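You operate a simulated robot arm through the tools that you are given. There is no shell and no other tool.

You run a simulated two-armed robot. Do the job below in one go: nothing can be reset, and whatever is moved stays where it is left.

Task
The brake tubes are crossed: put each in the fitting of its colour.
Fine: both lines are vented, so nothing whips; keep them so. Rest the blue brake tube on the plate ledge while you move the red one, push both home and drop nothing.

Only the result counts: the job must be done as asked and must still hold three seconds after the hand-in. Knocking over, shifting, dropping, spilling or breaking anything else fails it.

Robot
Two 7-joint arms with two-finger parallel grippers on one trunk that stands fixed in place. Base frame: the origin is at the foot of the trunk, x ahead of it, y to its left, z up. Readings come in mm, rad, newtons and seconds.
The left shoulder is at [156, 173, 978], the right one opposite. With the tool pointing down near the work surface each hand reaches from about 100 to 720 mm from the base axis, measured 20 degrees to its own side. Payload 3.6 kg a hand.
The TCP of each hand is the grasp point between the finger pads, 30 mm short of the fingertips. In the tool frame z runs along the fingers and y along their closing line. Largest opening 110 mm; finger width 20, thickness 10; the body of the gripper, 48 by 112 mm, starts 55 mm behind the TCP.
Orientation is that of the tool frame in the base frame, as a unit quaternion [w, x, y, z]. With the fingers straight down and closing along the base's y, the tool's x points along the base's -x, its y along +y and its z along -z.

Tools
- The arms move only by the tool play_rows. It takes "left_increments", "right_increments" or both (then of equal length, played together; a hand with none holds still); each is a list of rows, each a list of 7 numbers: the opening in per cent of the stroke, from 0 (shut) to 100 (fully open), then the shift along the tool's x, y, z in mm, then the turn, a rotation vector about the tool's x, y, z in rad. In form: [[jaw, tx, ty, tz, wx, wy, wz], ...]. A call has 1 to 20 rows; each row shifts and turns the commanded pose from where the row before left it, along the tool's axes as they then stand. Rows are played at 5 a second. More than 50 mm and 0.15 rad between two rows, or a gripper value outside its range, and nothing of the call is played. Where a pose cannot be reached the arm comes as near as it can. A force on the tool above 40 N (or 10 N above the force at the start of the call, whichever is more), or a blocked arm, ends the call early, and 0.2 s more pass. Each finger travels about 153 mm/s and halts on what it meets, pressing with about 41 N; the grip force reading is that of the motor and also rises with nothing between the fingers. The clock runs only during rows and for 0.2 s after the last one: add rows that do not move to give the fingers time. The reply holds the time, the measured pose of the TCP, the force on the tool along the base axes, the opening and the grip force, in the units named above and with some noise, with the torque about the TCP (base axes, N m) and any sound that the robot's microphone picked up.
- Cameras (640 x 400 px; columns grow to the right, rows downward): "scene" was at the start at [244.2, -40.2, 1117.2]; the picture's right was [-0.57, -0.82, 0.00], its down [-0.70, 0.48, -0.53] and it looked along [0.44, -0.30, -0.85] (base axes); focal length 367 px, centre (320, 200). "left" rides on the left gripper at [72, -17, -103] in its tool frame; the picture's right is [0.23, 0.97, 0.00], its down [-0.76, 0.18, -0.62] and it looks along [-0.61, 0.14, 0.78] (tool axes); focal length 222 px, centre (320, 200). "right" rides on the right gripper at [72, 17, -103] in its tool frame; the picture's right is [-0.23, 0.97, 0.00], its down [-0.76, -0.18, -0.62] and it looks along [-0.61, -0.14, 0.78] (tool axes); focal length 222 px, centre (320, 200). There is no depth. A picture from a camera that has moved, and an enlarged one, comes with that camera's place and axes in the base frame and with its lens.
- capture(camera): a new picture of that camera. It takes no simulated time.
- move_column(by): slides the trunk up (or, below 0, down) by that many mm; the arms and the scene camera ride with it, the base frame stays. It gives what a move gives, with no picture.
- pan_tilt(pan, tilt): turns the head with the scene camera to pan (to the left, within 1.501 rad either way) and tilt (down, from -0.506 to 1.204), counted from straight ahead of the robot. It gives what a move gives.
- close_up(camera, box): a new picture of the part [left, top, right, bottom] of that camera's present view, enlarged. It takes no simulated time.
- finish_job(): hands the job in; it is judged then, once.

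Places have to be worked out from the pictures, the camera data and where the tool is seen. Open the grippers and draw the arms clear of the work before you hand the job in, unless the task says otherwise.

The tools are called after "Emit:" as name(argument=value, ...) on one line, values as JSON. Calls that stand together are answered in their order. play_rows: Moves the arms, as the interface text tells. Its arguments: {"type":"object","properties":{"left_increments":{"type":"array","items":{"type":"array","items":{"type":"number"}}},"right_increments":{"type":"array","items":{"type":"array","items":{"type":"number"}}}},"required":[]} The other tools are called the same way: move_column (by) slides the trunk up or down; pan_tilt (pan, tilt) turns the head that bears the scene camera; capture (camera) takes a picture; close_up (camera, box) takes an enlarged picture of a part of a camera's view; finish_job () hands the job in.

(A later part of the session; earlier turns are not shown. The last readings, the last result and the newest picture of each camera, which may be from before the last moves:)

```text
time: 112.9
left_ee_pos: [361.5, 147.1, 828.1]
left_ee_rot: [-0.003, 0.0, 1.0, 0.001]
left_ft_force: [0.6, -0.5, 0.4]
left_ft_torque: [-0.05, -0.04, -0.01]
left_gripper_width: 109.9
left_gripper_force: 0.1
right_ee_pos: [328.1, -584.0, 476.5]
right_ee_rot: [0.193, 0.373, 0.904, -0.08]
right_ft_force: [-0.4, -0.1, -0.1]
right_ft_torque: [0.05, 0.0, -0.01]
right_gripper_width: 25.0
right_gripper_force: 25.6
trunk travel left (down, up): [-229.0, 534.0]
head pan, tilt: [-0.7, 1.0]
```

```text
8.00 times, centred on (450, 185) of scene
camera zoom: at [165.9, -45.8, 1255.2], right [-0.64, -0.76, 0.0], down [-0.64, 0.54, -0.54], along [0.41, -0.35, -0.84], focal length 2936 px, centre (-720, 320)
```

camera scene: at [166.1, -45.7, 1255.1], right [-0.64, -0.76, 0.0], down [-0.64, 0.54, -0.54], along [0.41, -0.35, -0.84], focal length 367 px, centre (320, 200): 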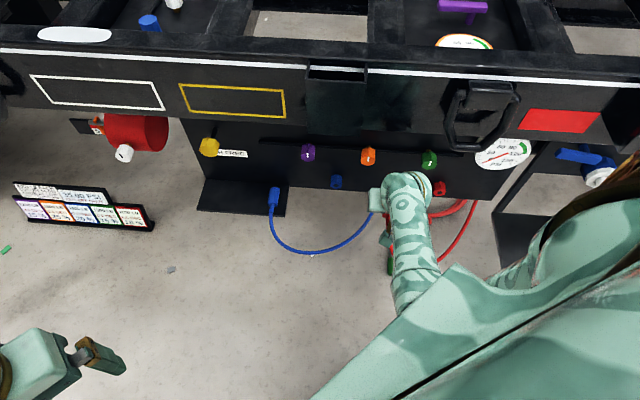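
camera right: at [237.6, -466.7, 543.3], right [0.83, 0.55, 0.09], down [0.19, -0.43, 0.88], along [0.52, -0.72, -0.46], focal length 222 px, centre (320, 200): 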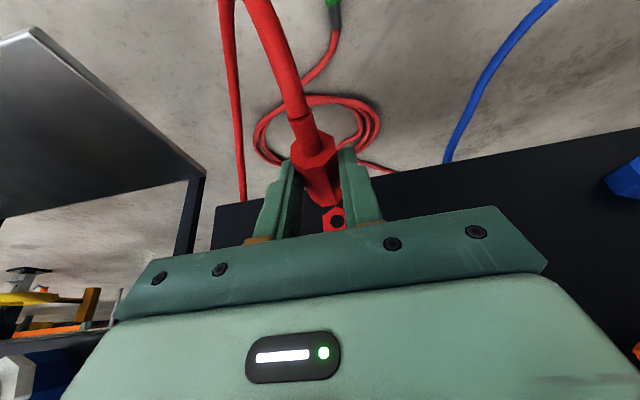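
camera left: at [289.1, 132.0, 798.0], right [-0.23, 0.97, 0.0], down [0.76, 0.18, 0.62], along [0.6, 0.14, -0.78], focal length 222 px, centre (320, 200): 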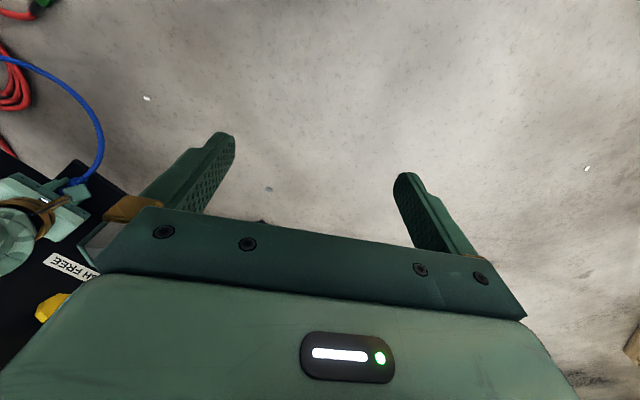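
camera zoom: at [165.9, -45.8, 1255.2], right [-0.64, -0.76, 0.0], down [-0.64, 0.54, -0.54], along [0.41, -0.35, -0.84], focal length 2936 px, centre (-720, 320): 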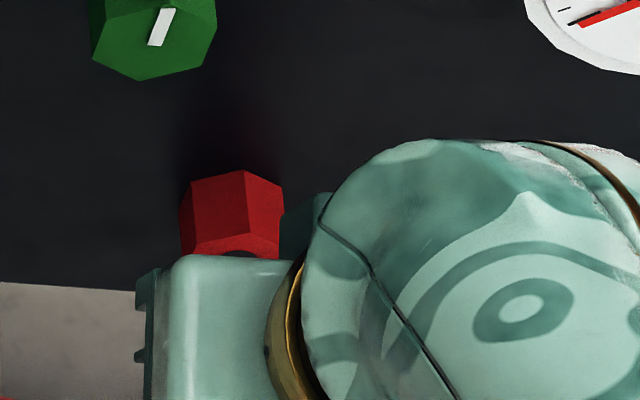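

The plug axis is at e≈-180.3 against the hole at e≈-180.9, with heights matching within about a millimetre. Advancing 20 mm carefully.

Emit:
play_rows(right_increments=[[0, -3.65, -0.4, 1.65, 0, 0, 0], [0, -3.65, 0, 1.65, 0, 0, 0], [0, -3.65, 0, 1.65, 0, 0, 0], [0, -3.65, 0, 1.65, 0, 0, 0], [0, -3.65, 0, 1.65, 0, 0, 0], [0, 0, 0, 0, 0, 0, 0]])

Emit:
close_up(camera="right", box=[270, 130, 370, 240])

```text
time: 114.3
left_ee_pos: [362.1, 148.5, 828.3]
left_ee_rot: [-0.002, -0.001, 1.0, 0.0]
left_ft_force: [-1.0, 0.7, 0.0]
left_ft_torque: [-0.01, -0.01, -0.02]
left_gripper_width: 109.7
left_gripper_force: 0.1
right_ee_pos: [341.0, -597.7, 475.7]
right_ee_rot: [0.193, 0.374, 0.904, -0.081]
right_ft_force: [-0.3, 0.1, -1.3]
right_ft_torque: [0.01, 0.03, 0.0]
right_gripper_width: 25.1
right_gripper_force: 25.7
trunk travel left (down, up): [-229.0, 534.0]
head pan, tilt: [-0.7, 1.0]
```

```text
3.64 times, centred on (320, 185) of right
camera zoom: at [277.3, -508.5, 541.8], right [0.83, 0.55, 0.09], down [0.19, -0.43, 0.88], along [0.52, -0.72, -0.46], focal length 808 px, centre (320, 254)
```

zoom: 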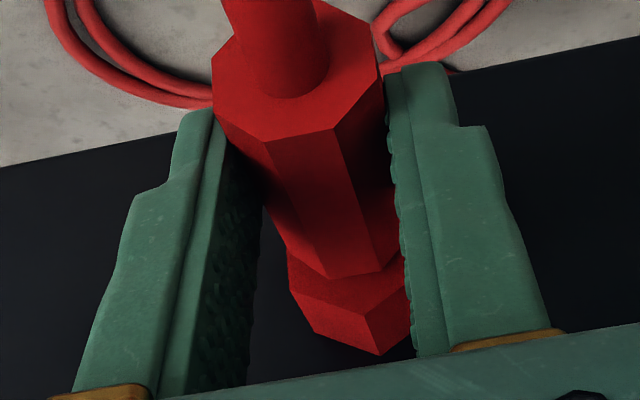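

No resistance at f=663.8, with about 9 mm to go. Continuing slowly.

Emit:
play_rows(right_increments=[[0, -1.82, 0, 0.82, 0, 0, 0], [0, -1.82, 0, 0.82, 0, 0, 0], [0, -1.37, 0, 0.62, 0, 0, 0], [0, -1.37, 0, 0.62, 0, 0, 0], [0, 0, 0, 0, 0, 0, 0]])

```text
time: 115.5
left_ee_pos: [361.8, 147.0, 828.3]
left_ee_rot: [-0.002, 0.0, 1.0, 0.0]
left_ft_force: [-0.1, 0.8, -0.2]
left_ft_torque: [0.01, -0.02, -0.01]
left_gripper_width: 110.5
left_gripper_force: 0.0
right_ee_pos: [344.8, -601.2, 475.6]
right_ee_rot: [0.192, 0.373, 0.904, -0.08]
right_ft_force: [-15.6, 16.2, 1.6]
right_ft_torque: [0.24, 0.2, -0.01]
right_gripper_width: 24.4
right_gripper_force: 26.1
trunk travel left (down, up): [-229.0, 534.0]
head pan, tilt: [-0.7, 1.0]
```

Contact of 22 N at f≈669, about 3–4 mm short of home, so it is catching on the rim like the blue one did. I'll look closely to find the offset.

Emit:
close_up(camera="right", box=[270, 130, 370, 240])

Emit:
close_up(camera="scene", box=[420, 160, 480, 210])

```text
3.64 times, centred on (320, 185) of right
camera zoom: at [280.4, -511.5, 541.6], right [0.83, 0.55, 0.09], down [0.19, -0.44, 0.88], along [0.52, -0.72, -0.47], focal length 808 px, centre (320, 254)
```

zoom: 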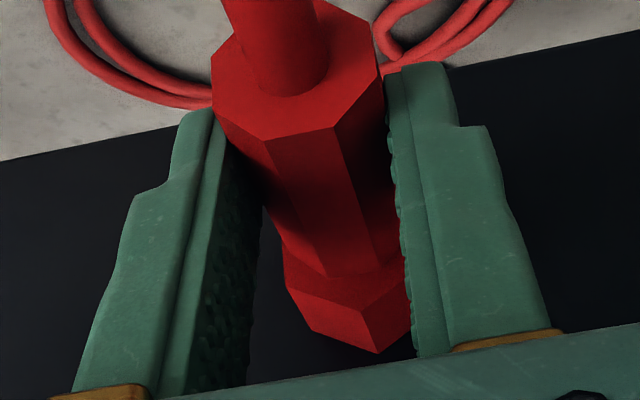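

```text
8.00 times, centred on (450, 185) of scene
camera zoom: at [164.8, -44.6, 1255.3], right [-0.64, -0.76, 0.0], down [-0.64, 0.54, -0.54], along [0.41, -0.35, -0.84], focal length 2936 px, centre (-720, 320)
```

zoom: 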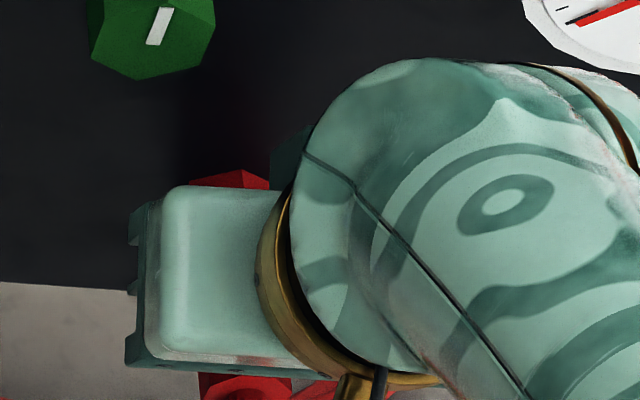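

By the image the plug sits about 2 mm low relative to the hole, just as the blue one needed raising. I'll back off a little, raise 1.6 mm, nudge e +0.5, and push again.

Emit:
play_rows(right_increments=[[0, 1.82, 0, -0.82, 0, 0, 0], [0, -0.66, 0.5, -1.46, 0, 0, 0], [0, 0, 0, 0, 0, 0, 0], [0, -0.91, 0, 0.41, 0, 0, 0], [0, -0.91, 0, 0.41, 0, 0, 0], [0, -0.91, 0, 0.41, 0, 0, 0], [0, 0, 0, 0, 0, 0, 0]])

```text
time: 117.1
left_ee_pos: [361.4, 147.4, 828.8]
left_ee_rot: [-0.002, 0.0, 1.0, 0.0]
left_ft_force: [0.4, 0.6, 0.2]
left_ft_torque: [0.04, -0.02, 0.02]
left_gripper_width: 109.9
left_gripper_force: 0.0
right_ee_pos: [347.4, -601.1, 478.0]
right_ee_rot: [0.194, 0.372, 0.904, -0.08]
right_ft_force: [-18.5, 13.2, 2.8]
right_ft_torque: [0.28, 0.33, -0.17]
right_gripper_width: 25.0
right_gripper_force: 25.9
trunk travel left (down, up): [-229.0, 534.0]
head pan, tilt: [-0.7, 1.0]
```

It went about 1.8 mm deeper, and a side force of -3.7 N appears, so it may be engaging. I'll relax the axial load and test sideways.

Emit:
play_rows(right_increments=[[0, 1.1, 0, -0.5, 0, 0, 0], [0, 0, -0.7, 0, 0, 0, 0], [0, 0, 0, 0, 0, 0, 0]])

Emit:
play_rows(right_increments=[[0, -0.41, 0, -0.91, 0, 0, 0], [0, 0, 0, 0, 0, 0, 0]])

```text
time: 117.9
left_ee_pos: [360.8, 147.1, 828.9]
left_ee_rot: [-0.003, 0.0, 1.0, 0.002]
left_ft_force: [-0.4, -0.7, -0.5]
left_ft_torque: [0.02, 0.03, 0.05]
left_gripper_width: 109.9
left_gripper_force: 0.2
right_ee_pos: [346.7, -600.6, 479.7]
right_ee_rot: [0.194, 0.373, 0.904, -0.08]
right_ft_force: [-12.4, 10.9, -2.3]
right_ft_torque: [0.3, 0.3, -0.11]
right_gripper_width: 24.9
right_gripper_force: 25.9
trunk travel left (down, up): [-229.0, 534.0]
head pan, tilt: [-0.7, 1.0]
```

```text
time: 118.5
left_ee_pos: [362.7, 147.5, 827.6]
left_ee_rot: [-0.002, 0.0, 1.0, 0.001]
left_ft_force: [0.1, 0.2, -0.7]
left_ft_torque: [-0.01, 0.01, -0.02]
left_gripper_width: 110.0
left_gripper_force: 0.1
right_ee_pos: [348.2, -601.2, 476.8]
right_ee_rot: [0.194, 0.373, 0.904, -0.08]
right_ft_force: [-6.9, 10.9, -7.6]
right_ft_torque: [0.23, 0.17, -0.08]
right_gripper_width: 24.7
right_gripper_force: 26.0
trunk travel left (down, up): [-229.0, 534.0]
head pan, tilt: [-0.7, 1.0]
```

Still ambiguous with 12 N of axial load. I'll take the axial load off almost entirely and see whether the sideways constraint remains.

Emit:
play_rows(right_increments=[[0, 1.1, 0, -0.5, 0, 0, 0], [0, 0, 0, 0, 0, 0, 0], [0, 0, 0, 0, 0, 0, 0]])

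Emit:
play_rows(right_increments=[[0, 0, 1.2, 0, 0, 0, 0], [0, 0, 0, 0, 0, 0, 0], [0, 0, 0, 0, 0, 0, 0]])

```text
time: 119.3
left_ee_pos: [362.6, 146.7, 828.2]
left_ee_rot: [-0.003, 0.0, 1.0, 0.001]
left_ft_force: [-0.3, 0.4, 1.3]
left_ft_torque: [0.01, -0.01, 0.03]
left_gripper_width: 109.9
left_gripper_force: 0.1
right_ee_pos: [347.4, -601.9, 478.7]
right_ee_rot: [0.194, 0.372, 0.904, -0.08]
right_ft_force: [-0.4, 3.9, -12.6]
right_ft_torque: [0.26, 0.27, -0.02]
right_gripper_width: 24.7
right_gripper_force: 26.0
trunk travel left (down, up): [-229.0, 534.0]
head pan, tilt: [-0.7, 1.0]
```

```text
time: 120.1
left_ee_pos: [361.4, 145.5, 828.5]
left_ee_rot: [-0.003, 0.0, 1.0, 0.002]
left_ft_force: [-0.5, 0.6, -0.6]
left_ft_torque: [-0.01, 0.02, 0.01]
left_gripper_width: 110.2
left_gripper_force: 0.0
right_ee_pos: [345.3, -601.3, 479.5]
right_ee_rot: [0.193, 0.373, 0.904, -0.082]
right_ft_force: [-0.6, -2.7, -9.1]
right_ft_torque: [0.07, 0.08, -0.15]
right_gripper_width: 25.1
right_gripper_force: 25.9
trunk travel left (down, up): [-229.0, 534.0]
head pan, tilt: [-0.7, 1.0]
```

With the axial load near zero, vertical force persists at -12.6 N, so the plug is captured by the fitting. I'll lower the hand about 2 mm to null it, then push home.

Emit:
play_rows(right_increments=[[0, 0.78, -0.4, 1.73, 0, 0, 0], [0, 0, 0, 0, 0, 0, 0]])

Emit:
play_rows(right_increments=[[0, -0.91, 0, 0.41, 0, 0, 0], [0, -0.91, 0, 0.41, 0, 0, 0], [0, -0.91, 0, 0.41, 0, 0, 0], [0, 0, 0, 0, 0, 0, 0]])

```text
time: 120.7
left_ee_pos: [360.3, 148.7, 829.0]
left_ee_rot: [-0.002, 0.0, 1.0, 0.001]
left_ft_force: [-0.4, -0.4, -0.2]
left_ft_torque: [0.02, -0.02, 0.01]
left_gripper_width: 110.2
left_gripper_force: 0.1
right_ee_pos: [347.3, -600.8, 478.8]
right_ee_rot: [0.195, 0.373, 0.904, -0.081]
right_ft_force: [-3.8, -0.8, 6.8]
right_ft_torque: [0.05, 0.15, -0.14]
right_gripper_width: 25.0
right_gripper_force: 26.0
trunk travel left (down, up): [-229.0, 534.0]
head pan, tilt: [-0.7, 1.0]
```

```text
time: 121.7
left_ee_pos: [359.7, 148.6, 828.9]
left_ee_rot: [-0.002, 0.0, 1.0, 0.0]
left_ft_force: [-0.5, -0.3, 0.2]
left_ft_torque: [0.0, -0.01, 0.01]
left_gripper_width: 110.2
left_gripper_force: 0.1
right_ee_pos: [346.0, -601.5, 478.6]
right_ee_rot: [0.193, 0.373, 0.904, -0.081]
right_ft_force: [-14.9, 10.2, 15.6]
right_ft_torque: [0.1, 0.16, -0.14]
right_gripper_width: 25.0
right_gripper_force: 26.4
trunk travel left (down, up): [-229.0, 534.0]
head pan, tilt: [-0.7, 1.0]
```

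As with blue, pushing builds an upward force of 15.6 N, so I'll move the hand up 2 mm with it, shift e -0.5, and continue.

Emit:
play_rows(right_increments=[[0, -0.83, -0.5, -1.82, 0, 0, 0], [0, 0, 0, 0, 0, 0, 0], [0, 0, 0, 0, 0, 0, 0]])

Emit:
play_rows(right_increments=[[0, -0.91, 0, 0.41, 0, 0, 0], [0, -0.91, 0, 0.41, 0, 0, 0], [0, 0, 0, 0, 0, 0, 0]])

Emit:
close_up(camera="right", box=[270, 130, 370, 240])

```text
time: 122.5
left_ee_pos: [361.7, 148.2, 828.1]
left_ee_rot: [-0.002, 0.0, 1.0, 0.001]
left_ft_force: [-0.4, -0.3, -1.0]
left_ft_torque: [0.03, -0.01, 0.02]
left_gripper_width: 110.2
left_gripper_force: 0.1
right_ee_pos: [347.3, -602.0, 478.0]
right_ee_rot: [0.193, 0.372, 0.904, -0.08]
right_ft_force: [-13.7, 12.5, -2.4]
right_ft_torque: [0.15, 0.18, -0.12]
right_gripper_width: 24.8
right_gripper_force: 25.4
trunk travel left (down, up): [-229.0, 534.0]
head pan, tilt: [-0.7, 1.0]
```

```text
time: 123.3
left_ee_pos: [361.1, 148.0, 828.5]
left_ee_rot: [-0.002, 0.001, 1.0, 0.001]
left_ft_force: [0.0, -0.2, -0.2]
left_ft_torque: [0.03, -0.01, -0.02]
left_gripper_width: 109.9
left_gripper_force: 0.1
right_ee_pos: [348.0, -604.1, 477.8]
right_ee_rot: [0.193, 0.372, 0.905, -0.081]
right_ft_force: [-14.5, 15.9, -5.4]
right_ft_torque: [0.36, 0.39, -0.08]
right_gripper_width: 25.3
right_gripper_force: 26.0
trunk travel left (down, up): [-229.0, 534.0]
head pan, tilt: [-0.7, 1.0]
```

```text
3.64 times, centred on (320, 185) of right
camera zoom: at [284.1, -514.9, 544.1], right [0.83, 0.55, 0.09], down [0.19, -0.44, 0.88], along [0.52, -0.72, -0.47], focal length 808 px, centre (320, 254)
```

zoom: 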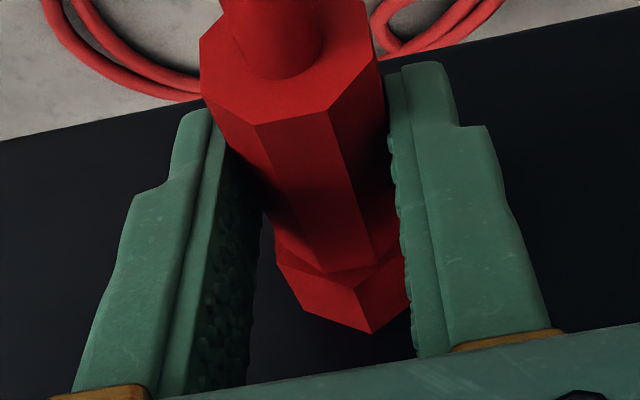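

The view now matches the seated picture, with the same offset between plug front and fitting edge as at home. I'll relax the push and open slightly to confirm it holds, then compare.

Emit:
play_rows(right_increments=[[0, 1.37, 0, -0.62, 0, 0, 0], [0, 0, 0, 0, 0, 0, 0], [30, 0, 0, 0, 0, 0, 0], [30, 0, 0, 0, 0, 0, 0]])

Emit:
close_up(camera="right", box=[270, 130, 370, 240])

```text
time: 124.3
left_ee_pos: [362.7, 146.8, 829.2]
left_ee_rot: [-0.003, 0.0, 1.0, 0.001]
left_ft_force: [0.1, -0.4, -0.2]
left_ft_torque: [0.02, -0.01, 0.05]
left_gripper_width: 110.1
left_gripper_force: 0.0
right_ee_pos: [350.4, -604.3, 479.8]
right_ee_rot: [0.196, 0.373, 0.903, -0.081]
right_ft_force: [-0.9, 0.3, 0.8]
right_ft_torque: [0.01, 0.02, -0.01]
right_gripper_width: 33.2
right_gripper_force: 0.0
trunk travel left (down, up): [-229.0, 534.0]
head pan, tilt: [-0.7, 1.0]
```

```text
3.64 times, centred on (320, 185) of right
camera zoom: at [284.6, -515.4, 545.1], right [0.83, 0.55, 0.09], down [0.18, -0.43, 0.88], along [0.52, -0.72, -0.46], focal length 808 px, centre (320, 254)
```

zoom: 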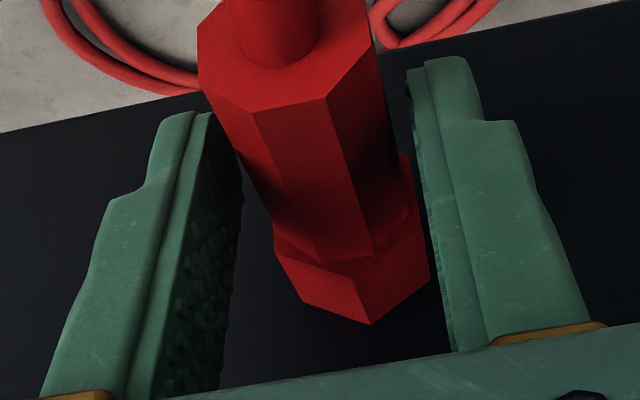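

It holds with the jaws loose. I'll back away and inspect the seating from both cameras.

Emit:
play_rows(right_increments=[[50, 0, 0, 0, 0, 0, 0], [60, 0, 0, 0, 0, 0, 0], [60, 0, 0, -15, 0, 0, 0], [60, 0, 0, -20, 0, 0, 0], [60, 3, 0, -20, 0, 0, 0], [60, 10, 0, -10, 0, 0, 0], [60, 0, 0, 0, 0, 0, 0]])

Emit:
close_up(camera="right", box=[250, 90, 410, 210])

Emit:
capture(camera="scene")

Emit:
close_up(camera="scene", box=[420, 160, 480, 210])

```text
time: 125.9
left_ee_pos: [361.4, 148.2, 827.8]
left_ee_rot: [-0.003, -0.001, 1.0, 0.001]
left_ft_force: [0.5, 0.6, -0.2]
left_ft_torque: [-0.01, 0.04, -0.02]
left_gripper_width: 110.0
left_gripper_force: 0.1
right_ee_pos: [322.2, -574.4, 533.6]
right_ee_rot: [0.193, 0.373, 0.904, -0.08]
right_ft_force: [0.9, -0.2, 0.2]
right_ft_torque: [-0.02, 0.01, 0.0]
right_gripper_width: 66.0
right_gripper_force: 0.0
trunk travel left (down, up): [-229.0, 534.0]
head pan, tilt: [-0.7, 1.0]
```

```text
3.33 times, centred on (330, 150) of right
camera zoom: at [256.7, -486.9, 598.3], right [0.83, 0.54, 0.09], down [0.19, -0.43, 0.88], along [0.52, -0.72, -0.46], focal length 740 px, centre (287, 367)
```

zoom: 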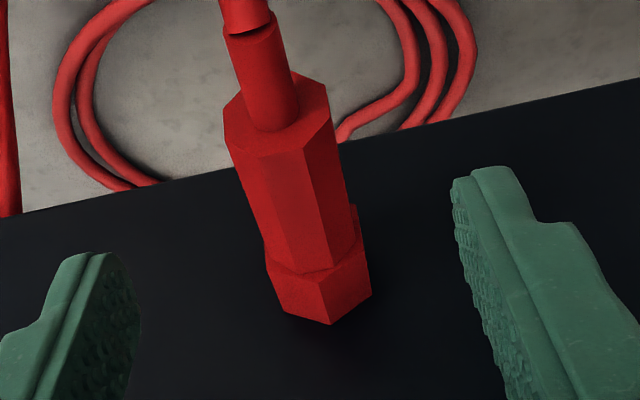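

```text
taken
camera scene: at [166.0, -45.9, 1255.1], right [-0.64, -0.76, 0.0], down [-0.64, 0.54, -0.54], along [0.41, -0.35, -0.84], focal length 367 px, centre (320, 200)
```

scene: 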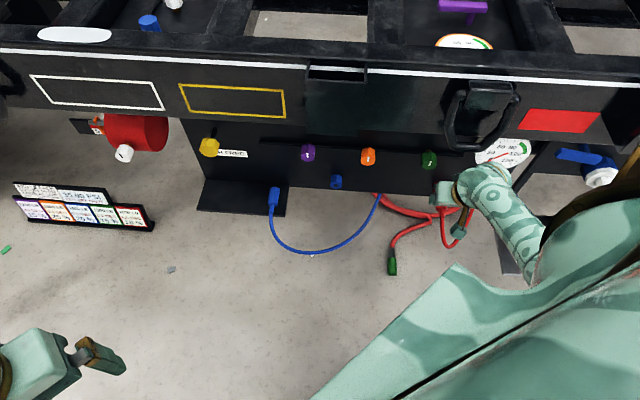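

```text
8.00 times, centred on (450, 185) of scene
camera zoom: at [166.0, -45.9, 1255.1], right [-0.64, -0.76, 0.0], down [-0.64, 0.54, -0.54], along [0.41, -0.35, -0.84], focal length 2936 px, centre (-720, 320)
```

zoom: 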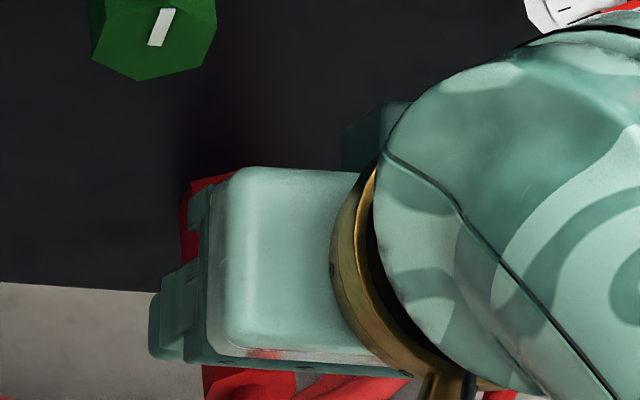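

The red plug is in the red fitting. I'll move the empty hand left along the tested path and then check the seating from the head camera unobstructed.

Emit:
play_rows(right_increments=[[60, 9.1, 0, -4.1, 0, 0, 0], [60, 9.1, 10, -4.1, 0, 0, 0], [60, 0, 20, 0, 0, 0, 0], [60, 0, 20, 0, 0, 0, 0], [60, 0, 20, 0, 0, 0, 0], [60, 0, 20, 0, 0, 0, 0], [60, 0, 20, 0, 0, 0, 0], [60, 0, 20, 0, 0, 0, 0], [60, 0, 20, 0, 0, 0, 0], [60, 0, 20, 0, 0, 0, 0], [60, 0, 20, 0, 0, 0, 0], [60, 0, 0, 0, 0, 0, 0]])

Emit:
close_up(camera="scene", box=[400, 160, 480, 210])

Emit:
capture(camera="scene")

Emit:
capture(camera="right")

```text
time: 128.5
left_ee_pos: [362.1, 147.3, 828.0]
left_ee_rot: [-0.003, 0.0, 1.0, 0.001]
left_ft_force: [-0.7, 0.3, -0.7]
left_ft_torque: [0.01, 0.02, 0.0]
left_gripper_width: 109.9
left_gripper_force: 0.0
right_ee_pos: [441.3, -425.2, 532.4]
right_ee_rot: [0.194, 0.372, 0.904, -0.081]
right_ft_force: [-0.1, 1.0, 0.2]
right_ft_torque: [-0.03, -0.03, 0.03]
right_gripper_width: 66.3
right_gripper_force: 0.1
trunk travel left (down, up): [-229.0, 534.0]
head pan, tilt: [-0.7, 1.0]
```

```text
8.00 times, centred on (440, 185) of scene
camera zoom: at [165.9, -45.8, 1255.2], right [-0.64, -0.76, 0.0], down [-0.64, 0.54, -0.54], along [0.41, -0.35, -0.84], focal length 2936 px, centre (-640, 320)
```

zoom: 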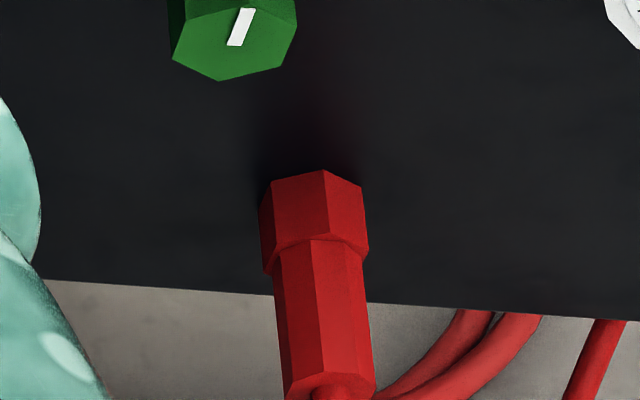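

```text
taken
camera scene: at [165.9, -45.8, 1255.2], right [-0.64, -0.76, 0.0], down [-0.64, 0.54, -0.54], along [0.41, -0.35, -0.84], focal length 367 px, centre (320, 200)
```

scene: 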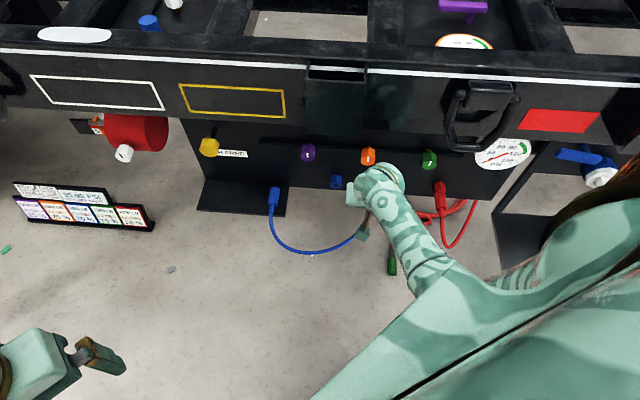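

```text
taken
camera right: at [377.1, -337.9, 598.1], right [0.83, 0.55, 0.09], down [0.19, -0.43, 0.88], along [0.52, -0.72, -0.46], focal length 222 px, centre (320, 200)
```

right: 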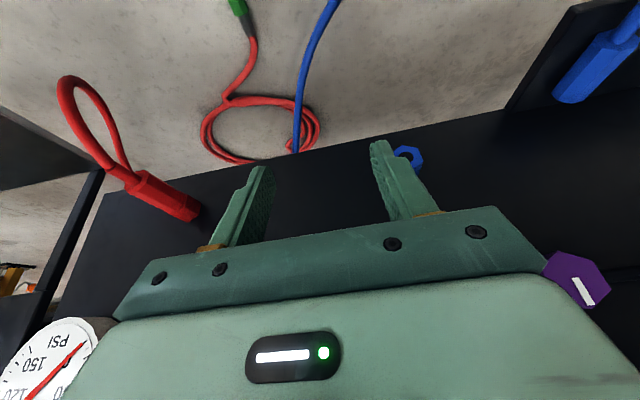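

The red plug is fully home: the plug-to-fitting gap matches the original seated look, and it sits straight. Now back to the ledge for the blue plug along the reverse of the proven path.

Emit:
play_rows(right_increments=[[60, -1.2, 20, 1.6, 0, 0, 0], [60, -1.2, 20, 1.6, 0, 0, 0], [60, -1.2, 20, 1.6, 0, 0, 0], [60, -1.2, 20, 1.6, 0, 0, 0], [60, -8.4, 20.5, -11.5, 0, 0, 0], [60, -8.4, 20.5, -11.5, 0, 0, 0], [60, -8.4, 20.5, -11.5, 0, 0, 0], [60, -8.4, 20.5, -11.5, 0, 0, 0], [60, -8.4, 20.5, -11.5, 0, 0, 0], [60, -8.4, 20.5, -11.5, 0, 0, 0], [60, -8.4, 20.5, -11.5, 0, 0, 0], [60, -8.4, 20.5, -11.5, 0, 0, 0], [60, 0, 0, 0, 0, 0, 0]])

Emit:
capture(camera="scene")

Emit:
capture(camera="right")

```text
time: 131.3
left_ee_pos: [362.5, 148.5, 828.6]
left_ee_rot: [-0.002, 0.0, 1.0, 0.0]
left_ft_force: [0.8, 0.3, -0.2]
left_ft_torque: [-0.01, 0.02, 0.04]
left_gripper_width: 110.0
left_gripper_force: 0.1
right_ee_pos: [635.7, -275.4, 640.1]
right_ee_rot: [0.194, 0.373, 0.904, -0.08]
right_ft_force: [-0.1, 0.1, 0.4]
right_ft_torque: [-0.02, 0.03, -0.01]
right_gripper_width: 65.5
right_gripper_force: 0.1
trunk travel left (down, up): [-229.0, 534.0]
head pan, tilt: [-0.7, 1.0]
```

```text
taken
camera scene: at [166.0, -45.7, 1255.1], right [-0.64, -0.76, 0.0], down [-0.64, 0.54, -0.54], along [0.41, -0.35, -0.84], focal length 367 px, centre (320, 200)
```

scene: 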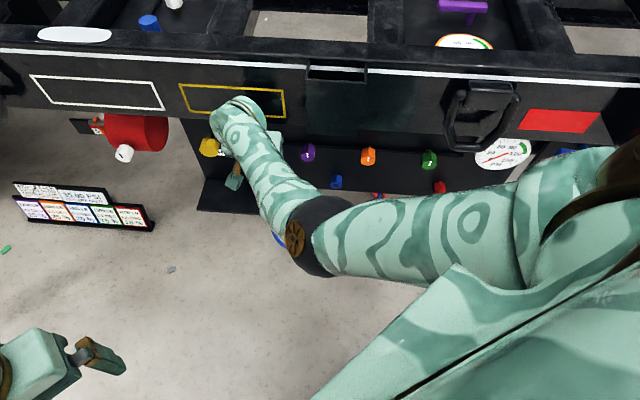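

```text
taken
camera right: at [571.0, -186.4, 705.6], right [0.83, 0.55, 0.09], down [0.19, -0.43, 0.88], along [0.52, -0.72, -0.46], focal length 222 px, centre (320, 200)
```

right: 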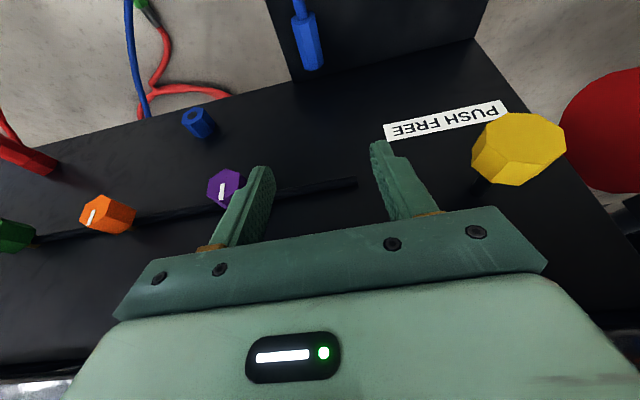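

The hand is above the ledge at f=644, e=255, z=640. Lowering the trunk 135 mm, the reverse of what worked before.

Emit:
move_column(by=-135)

Emit:
capture(camera="right")

Emit:
close_up(camera="right", box=[220, 60, 460, 210])

Emit:
capture(camera="scene")

```text
time: 132.9
left_ee_pos: [360.8, 146.9, 693.5]
left_ee_rot: [-0.001, 0.0, 1.0, 0.001]
left_ft_force: [0.6, -0.8, 1.0]
left_ft_torque: [-0.03, -0.02, 0.01]
left_gripper_width: 109.9
left_gripper_force: 0.0
right_ee_pos: [634.5, -275.3, 506.1]
right_ee_rot: [0.195, 0.373, 0.904, -0.08]
right_ft_force: [0.2, -0.3, 0.3]
right_ft_torque: [-0.04, 0.02, 0.01]
right_gripper_width: 66.0
right_gripper_force: 0.1
trunk travel left (down, up): [-94.0, 669.0]
head pan, tilt: [-0.7, 1.0]
```

```text
taken
camera right: at [569.8, -186.7, 571.2], right [0.83, 0.55, 0.09], down [0.19, -0.43, 0.88], along [0.52, -0.72, -0.46], focal length 222 px, centre (320, 200)
```

right: 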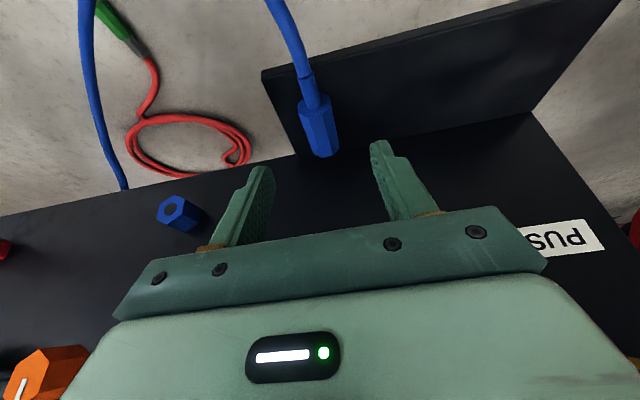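

```text
2.67 times, centred on (340, 135) of right
camera zoom: at [569.8, -186.7, 571.2], right [0.83, 0.55, 0.09], down [0.19, -0.43, 0.88], along [0.52, -0.72, -0.46], focal length 592 px, centre (267, 373)
```

zoom: 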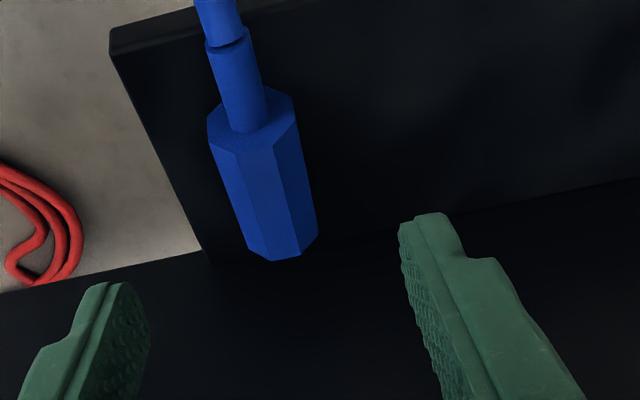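

```text
taken
camera scene: at [243.1, -45.7, 1112.7], right [-0.64, -0.76, 0.0], down [-0.64, 0.54, -0.54], along [0.41, -0.35, -0.84], focal length 367 px, centre (320, 200)
```

scene: 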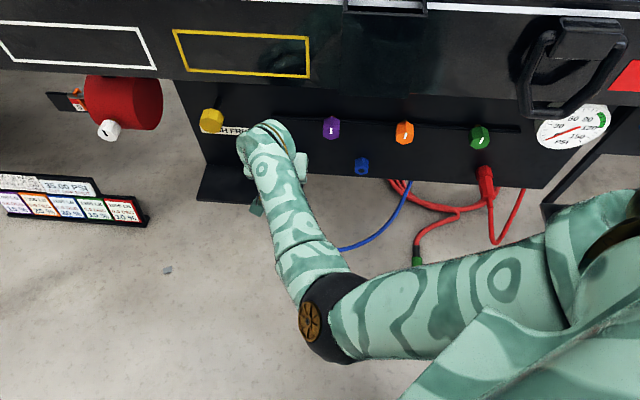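

The blue plug lies neatly on the ledge, pointing at the plate, at e≈255.4, f 653–704. I'll descend along the tool axis most of the way with a +1.4 mm e correction, then check.

Emit:
play_rows(right_increments=[[60, 0.7, 0.4, 12.5, 0, 0, 0], [60, 0.7, 0.4, 12.5, 0, 0, 0], [60, 0.7, 0.3, 12.5, 0, 0, 0], [60, 0.7, 0.3, 12.5, 0, 0, 0], [60, 0, 0, 0, 0, 0, 0]])

Emit:
close_up(camera="right", box=[220, 60, 460, 210])

```text
time: 134.1
left_ee_pos: [361.4, 146.7, 693.6]
left_ee_rot: [-0.002, 0.0, 1.0, 0.001]
left_ft_force: [0.7, 0.3, 0.6]
left_ft_torque: [0.0, -0.01, 0.0]
left_gripper_width: 109.9
left_gripper_force: 0.0
right_ee_pos: [649.4, -287.2, 457.8]
right_ee_rot: [0.193, 0.373, 0.904, -0.08]
right_ft_force: [0.5, -0.2, 0.5]
right_ft_torque: [0.01, 0.01, 0.03]
right_gripper_width: 66.0
right_gripper_force: 0.1
trunk travel left (down, up): [-94.0, 669.0]
head pan, tilt: [-0.7, 1.0]
```

```text
2.67 times, centred on (340, 135) of right
camera zoom: at [583.9, -198.1, 524.0], right [0.83, 0.55, 0.09], down [0.19, -0.43, 0.88], along [0.52, -0.72, -0.46], focal length 592 px, centre (267, 373)
```

zoom: 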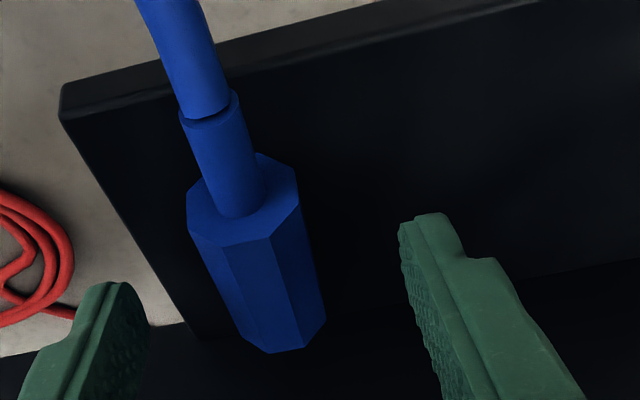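

Nearly there. I'll take the final 13 mm with a -0.7 mm e correction, stop just above the ledge, and close gently.

Emit:
play_rows(right_increments=[[60, 0.4, -0.4, 6, 0, 0, 0], [60, 0.3, -0.3, 4, 0, 0, 0], [60, 0.1, 0, 2.5, 0, 0, 0], [60, 0, 0, 0, 0, 0, 0]])

Emit:
play_rows(right_increments=[[20, 0, 0, 0, 0, 0, 0], [0, 0, 0, 0, 0, 0, 0], [0, 0, 0, 0, 0, 0, 0], [0, 0, 0, 0, 0, 0, 0]])

Emit:
close_up(camera="right", box=[220, 60, 460, 210])

```text
time: 135.1
left_ee_pos: [362.2, 147.1, 693.6]
left_ee_rot: [-0.003, 0.0, 1.0, 0.001]
left_ft_force: [0.8, -0.6, -0.2]
left_ft_torque: [-0.02, 0.01, 0.0]
left_gripper_width: 109.9
left_gripper_force: 0.1
right_ee_pos: [650.3, -288.8, 446.3]
right_ee_rot: [0.194, 0.373, 0.904, -0.081]
right_ft_force: [-0.2, -0.9, 0.5]
right_ft_torque: [0.03, 0.01, -0.01]
right_gripper_width: 66.0
right_gripper_force: 0.0
trunk travel left (down, up): [-94.0, 669.0]
head pan, tilt: [-0.7, 1.0]
```

```text
time: 136.1
left_ee_pos: [361.9, 146.9, 692.5]
left_ee_rot: [-0.002, -0.001, 1.0, 0.001]
left_ft_force: [0.6, 0.1, 0.1]
left_ft_torque: [0.0, -0.03, -0.04]
left_gripper_width: 109.9
left_gripper_force: 0.0
right_ee_pos: [651.2, -291.5, 447.3]
right_ee_rot: [0.194, 0.372, 0.904, -0.08]
right_ft_force: [0.4, -0.4, 0.2]
right_ft_torque: [0.01, -0.02, 0.02]
right_gripper_width: 25.0
right_gripper_force: 25.7
trunk travel left (down, up): [-94.0, 669.0]
head pan, tilt: [-0.7, 1.0]
```

```text
2.67 times, centred on (340, 135) of right
camera zoom: at [586.6, -201.8, 512.0], right [0.83, 0.55, 0.09], down [0.19, -0.43, 0.88], along [0.52, -0.72, -0.46], focal length 592 px, centre (267, 373)
```

zoom: 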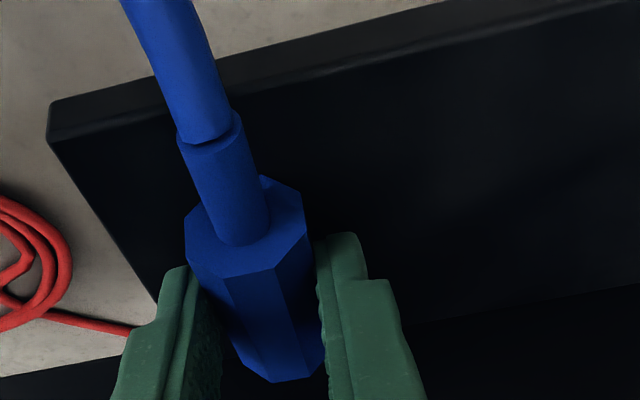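

Firm grip at 25.0 mm on the flats. Lifting the blue plug straight up off the ledge, then back from the plate.

Emit:
play_rows(right_increments=[[0, -2.1, 0, -4.6, 0, 0, 0], [0, -4.1, 0, -9.1, 0, 0, 0], [0, -6.2, 0, -13.7, 0, 0, 0], [0, -6.2, 0, -13.7, 0, 0, 0], [0, -6.2, 0, -13.7, 0, 0, 0], [0, 11, 0, -5, 0, 0, 0], [0, 11, 0, -5, 0, 0, 0], [0, 0, 0, 0, 0, 0, 0]])

Emit:
capture(camera="right")

Emit:
capture(camera="scene")

```text
time: 137.9
left_ee_pos: [361.3, 147.5, 693.3]
left_ee_rot: [-0.002, 0.0, 1.0, 0.001]
left_ft_force: [-0.7, -0.3, -0.7]
left_ft_torque: [0.0, 0.0, -0.01]
left_gripper_width: 109.9
left_gripper_force: 0.0
right_ee_pos: [633.9, -273.4, 506.5]
right_ee_rot: [0.193, 0.373, 0.904, -0.081]
right_ft_force: [0.4, -0.7, -0.5]
right_ft_torque: [0.03, 0.01, -0.02]
right_gripper_width: 25.0
right_gripper_force: 26.0
trunk travel left (down, up): [-94.0, 669.0]
head pan, tilt: [-0.7, 1.0]
```

```text
taken
camera right: at [569.5, -185.3, 572.2], right [0.83, 0.55, 0.09], down [0.19, -0.43, 0.88], along [0.52, -0.72, -0.46], focal length 222 px, centre (320, 200)
```

right: 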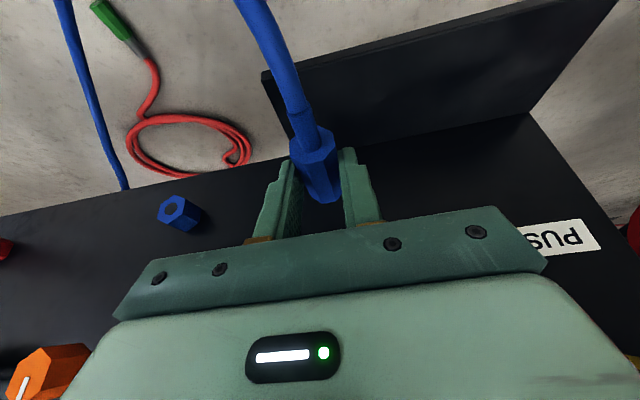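

```text
taken
camera scene: at [243.8, -45.7, 1112.4], right [-0.64, -0.76, 0.0], down [-0.64, 0.54, -0.54], along [0.41, -0.35, -0.84], focal length 367 px, centre (320, 200)
```

scene: 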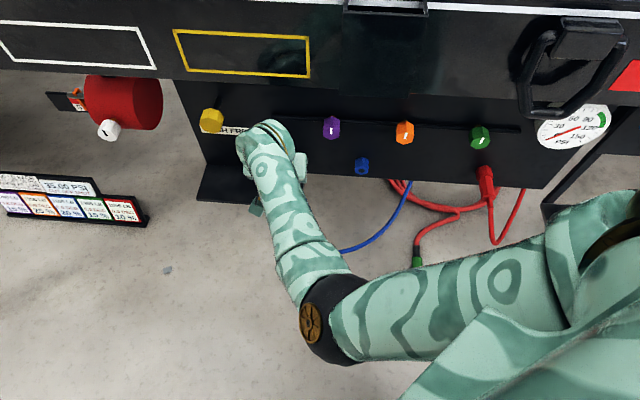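

Held firmly. Raising the trunk 135 mm, then carrying the plug to in front of the blue fitting along the proven path.

Emit:
move_column(by=135)

Emit:
play_rows(right_increments=[[0, 8.4, -20.5, 11.5, 0, 0, 0], [0, 8.4, -20.5, 11.5, 0, 0, 0], [0, 8.4, -20.5, 11.5, 0, 0, 0], [0, 8.4, -20.5, 11.5, 0, 0, 0], [0, 8.4, -20.5, 11.5, 0, 0, 0], [0, 8.4, -20.5, 11.5, 0, 0, 0], [0, 8.4, -20.5, 11.5, 0, 0, 0], [0, 8.4, -20.5, 11.5, 0, 0, 0], [0, 5.5, 0, -2.5, 0, 0, 0], [0, 5.5, 0, -2.5, 0, 0, 0], [0, 0, 0, 0, 0, 0, 0]])

Emit:
capture(camera="right")

Emit:
capture(camera="scene")

```text
time: 139.5
left_ee_pos: [361.4, 147.5, 828.6]
left_ee_rot: [-0.004, 0.0, 1.0, 0.002]
left_ft_force: [-0.1, 0.1, -0.5]
left_ft_torque: [-0.01, 0.02, 0.01]
left_gripper_width: 110.0
left_gripper_force: 0.1
right_ee_pos: [633.7, -274.5, 641.1]
right_ee_rot: [0.194, 0.373, 0.904, -0.081]
right_ft_force: [0.3, -0.4, 0.0]
right_ft_torque: [0.0, 0.0, 0.02]
right_gripper_width: 24.8
right_gripper_force: 25.9
trunk travel left (down, up): [-229.0, 534.0]
head pan, tilt: [-0.7, 1.0]
```

```text
time: 141.9
left_ee_pos: [361.5, 148.3, 829.1]
left_ee_rot: [-0.003, 0.0, 1.0, 0.001]
left_ft_force: [-0.7, 0.7, 0.0]
left_ft_torque: [-0.03, 0.02, -0.01]
left_gripper_width: 110.0
left_gripper_force: 0.0
right_ee_pos: [493.6, -365.4, 529.3]
right_ee_rot: [0.193, 0.373, 0.904, -0.08]
right_ft_force: [-0.3, 0.0, -0.4]
right_ft_torque: [0.02, 0.04, 0.03]
right_gripper_width: 25.1
right_gripper_force: 26.1
trunk travel left (down, up): [-229.0, 534.0]
head pan, tilt: [-0.7, 1.0]
```

```text
taken
camera right: at [428.9, -276.9, 596.0], right [0.83, 0.55, 0.09], down [0.19, -0.43, 0.88], along [0.52, -0.72, -0.46], focal length 222 px, centre (320, 200)
```

right: 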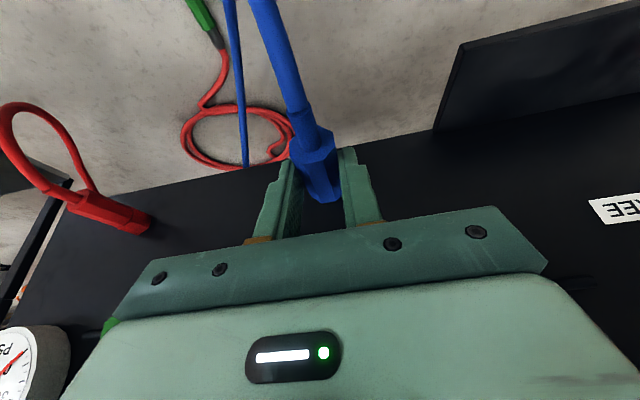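

```text
taken
camera scene: at [166.1, -45.7, 1255.1], right [-0.64, -0.76, 0.0], down [-0.64, 0.54, -0.54], along [0.41, -0.35, -0.84], focal length 367 px, centre (320, 200)
```

scene: 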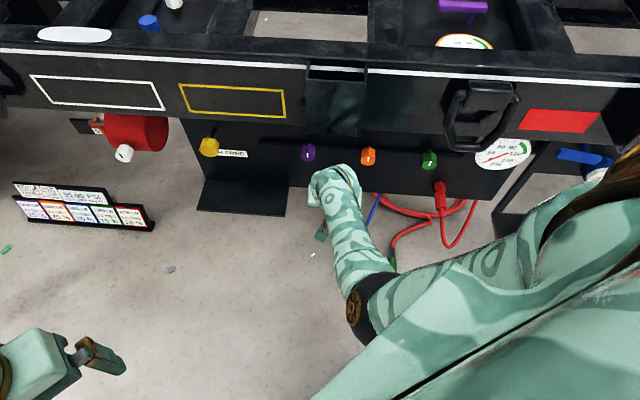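

In front of the blue fitting at f=607, e=90.7. Lowering the trunk 55 mm to fitting height, then I'll measure alignment with the hole.

Emit:
move_column(by=-52)

Emit:
close_up(camera="right", box=[250, 110, 410, 240])

Emit:
capture(camera="right")

```text
time: 142.9
left_ee_pos: [361.9, 146.6, 776.2]
left_ee_rot: [-0.001, 0.0, 1.0, 0.001]
left_ft_force: [-0.3, -0.3, 0.1]
left_ft_torque: [-0.05, -0.02, 0.01]
left_gripper_width: 110.1
left_gripper_force: 0.0
right_ee_pos: [492.8, -368.0, 479.4]
right_ee_rot: [0.196, 0.372, 0.903, -0.083]
right_ft_force: [-0.2, 0.4, 0.4]
right_ft_torque: [0.02, 0.01, 0.0]
right_gripper_width: 24.8
right_gripper_force: 26.1
trunk travel left (down, up): [-177.0, 586.0]
head pan, tilt: [-0.7, 1.0]
```

```text
3.08 times, centred on (330, 175) of right
camera zoom: at [428.3, -279.1, 544.9], right [0.83, 0.55, 0.09], down [0.19, -0.43, 0.88], along [0.52, -0.72, -0.46], focal length 684 px, centre (289, 277)
```

zoom: 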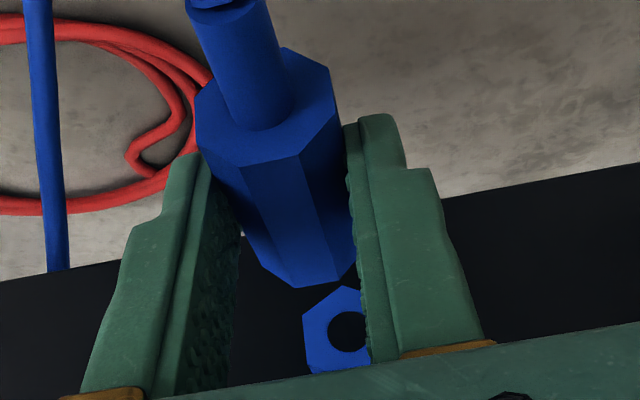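

```text
taken
camera right: at [428.3, -279.1, 544.9], right [0.83, 0.55, 0.09], down [0.19, -0.43, 0.88], along [0.52, -0.72, -0.46], focal length 222 px, centre (320, 200)
```

right: 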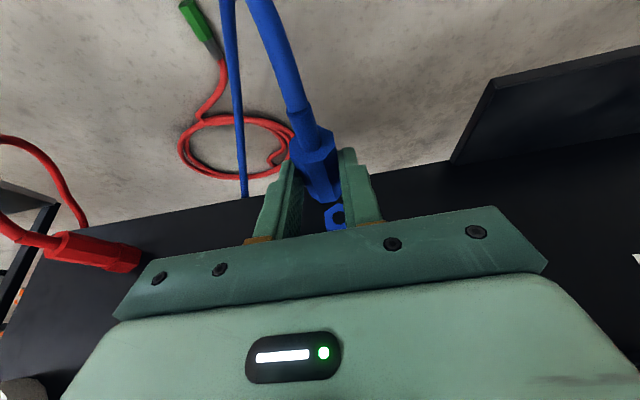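

The plug's axis and the hole coincide within about a millimetre. The pose shows a small lag that should vanish as the arm extends. I'll advance 35 mm and re-measure close up.

Emit:
play_rows(right_increments=[[0, -8, 0, 3.6, 0, 0, 0], [0, -8, 0, 3.6, 0, 0, 0], [0, -8, 0, 3.6, 0, 0, 0], [0, -8, 0, 3.6, 0, 0, 0], [0, 0, 0, 0, 0, 0, 0]])

Emit:
close_up(camera="right", box=[270, 130, 370, 240])

Emit:
close_up(camera="scene", box=[300, 140, 400, 220])

```text
time: 144.1
left_ee_pos: [363.0, 146.9, 775.0]
left_ee_rot: [-0.003, 0.0, 1.0, 0.001]
left_ft_force: [-0.2, -1.0, 0.1]
left_ft_torque: [-0.01, -0.02, 0.01]
left_gripper_width: 110.1
left_gripper_force: 0.1
right_ee_pos: [517.8, -388.9, 478.4]
right_ee_rot: [0.193, 0.372, 0.904, -0.079]
right_ft_force: [0.4, -0.5, 0.0]
right_ft_torque: [-0.01, 0.03, 0.0]
right_gripper_width: 25.1
right_gripper_force: 26.4
trunk travel left (down, up): [-177.0, 586.0]
head pan, tilt: [-0.7, 1.0]
```

```text
3.64 times, centred on (320, 185) of right
camera zoom: at [453.4, -300.9, 544.3], right [0.83, 0.54, 0.09], down [0.19, -0.43, 0.88], along [0.52, -0.72, -0.46], focal length 808 px, centre (320, 254)
```

zoom: 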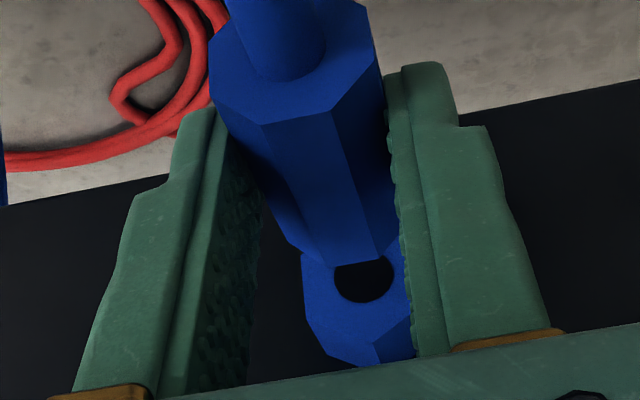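

```text
5.00 times, centred on (350, 180) of scene
camera zoom: at [194.0, -45.7, 1200.8], right [-0.64, -0.76, 0.0], down [-0.64, 0.54, -0.54], along [0.41, -0.35, -0.84], focal length 1835 px, centre (170, 300)
```

zoom: 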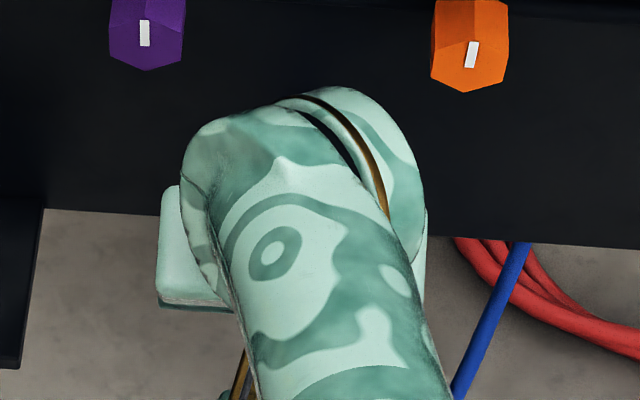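

The plug is at e≈91.4 against the hole at about 89.2–90, and height is within 1 mm. I'll shift e by -1.1, z by -0.5 and advance 22 mm.

Emit:
play_rows(right_increments=[[0, 0.2, -1.1, 0.45, 0, 0, 0], [0, -3.65, 0, 1.65, 0, 0, 0], [0, -3.65, 0, 1.65, 0, 0, 0], [0, -3.65, 0, 1.65, 0, 0, 0], [0, -3.65, 0, 1.65, 0, 0, 0], [0, -3.65, 0, 1.65, 0, 0, 0], [0, 0, 0, 0, 0, 0, 0]])

Emit:
close_up(camera="right", box=[270, 130, 370, 240])

```text
time: 145.7
left_ee_pos: [361.9, 146.5, 775.9]
left_ee_rot: [-0.003, 0.0, 1.0, 0.001]
left_ft_force: [1.0, -0.8, 0.4]
left_ft_torque: [0.02, -0.02, -0.01]
left_gripper_width: 109.9
left_gripper_force: 0.0
right_ee_pos: [531.4, -404.3, 478.7]
right_ee_rot: [0.193, 0.374, 0.904, -0.081]
right_ft_force: [-0.6, -0.2, 0.3]
right_ft_torque: [-0.01, -0.02, 0.01]
right_gripper_width: 24.5
right_gripper_force: 26.4
trunk travel left (down, up): [-177.0, 586.0]
head pan, tilt: [-0.7, 1.0]
```

```text
3.64 times, centred on (320, 185) of right
camera zoom: at [466.8, -315.8, 544.0], right [0.83, 0.55, 0.09], down [0.19, -0.43, 0.88], along [0.52, -0.72, -0.46], focal length 808 px, centre (320, 254)
```

zoom: 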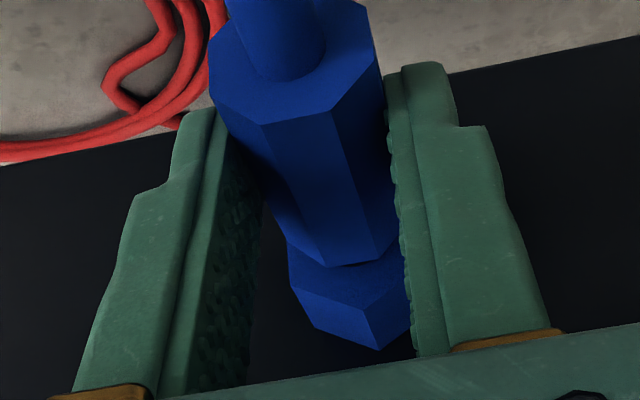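

No contact yet at f=661.6, e=89.9. Advancing slowly toward home (~672.8).

Emit:
play_rows(right_increments=[[0, -1.82, 0, 0.82, 0, 0, 0], [0, -1.82, 0, 0.82, 0, 0, 0], [0, -1.37, 0, 0.62, 0, 0, 0], [0, -1.37, 0, 0.62, 0, 0, 0], [0, 0, 0, 0, 0, 0, 0]])

```text
time: 146.9
left_ee_pos: [361.4, 147.1, 776.5]
left_ee_rot: [-0.003, 0.001, 1.0, 0.001]
left_ft_force: [-0.7, -0.4, -0.3]
left_ft_torque: [0.01, 0.0, 0.0]
left_gripper_width: 109.9
left_gripper_force: 0.1
right_ee_pos: [536.3, -409.7, 478.8]
right_ee_rot: [0.194, 0.373, 0.904, -0.081]
right_ft_force: [-1.4, 0.5, -0.4]
right_ft_torque: [0.02, -0.04, 0.01]
right_gripper_width: 24.8
right_gripper_force: 25.9
trunk travel left (down, up): [-177.0, 586.0]
head pan, tilt: [-0.7, 1.0]
```

Still free at f=668.9. Continuing in 1 mm steps.

Emit:
play_rows(right_increments=[[0, -0.91, 0, 0.41, 0, 0, 0], [0, -0.91, 0, 0.41, 0, 0, 0], [0, -0.91, 0, 0.41, 0, 0, 0], [0, 0, 0, 0, 0, 0, 0]])

```text
time: 147.9
left_ee_pos: [361.5, 147.2, 776.8]
left_ee_rot: [-0.002, 0.0, 1.0, 0.001]
left_ft_force: [0.2, 0.6, 0.6]
left_ft_torque: [0.0, -0.02, 0.0]
left_gripper_width: 109.7
left_gripper_force: 0.2
right_ee_pos: [536.7, -409.5, 477.2]
right_ee_rot: [0.192, 0.372, 0.905, -0.08]
right_ft_force: [-13.5, 10.6, 0.5]
right_ft_torque: [0.17, 0.21, -0.12]
right_gripper_width: 25.2
right_gripper_force: 26.2
trunk travel left (down, up): [-177.0, 586.0]
head pan, tilt: [-0.7, 1.0]
```

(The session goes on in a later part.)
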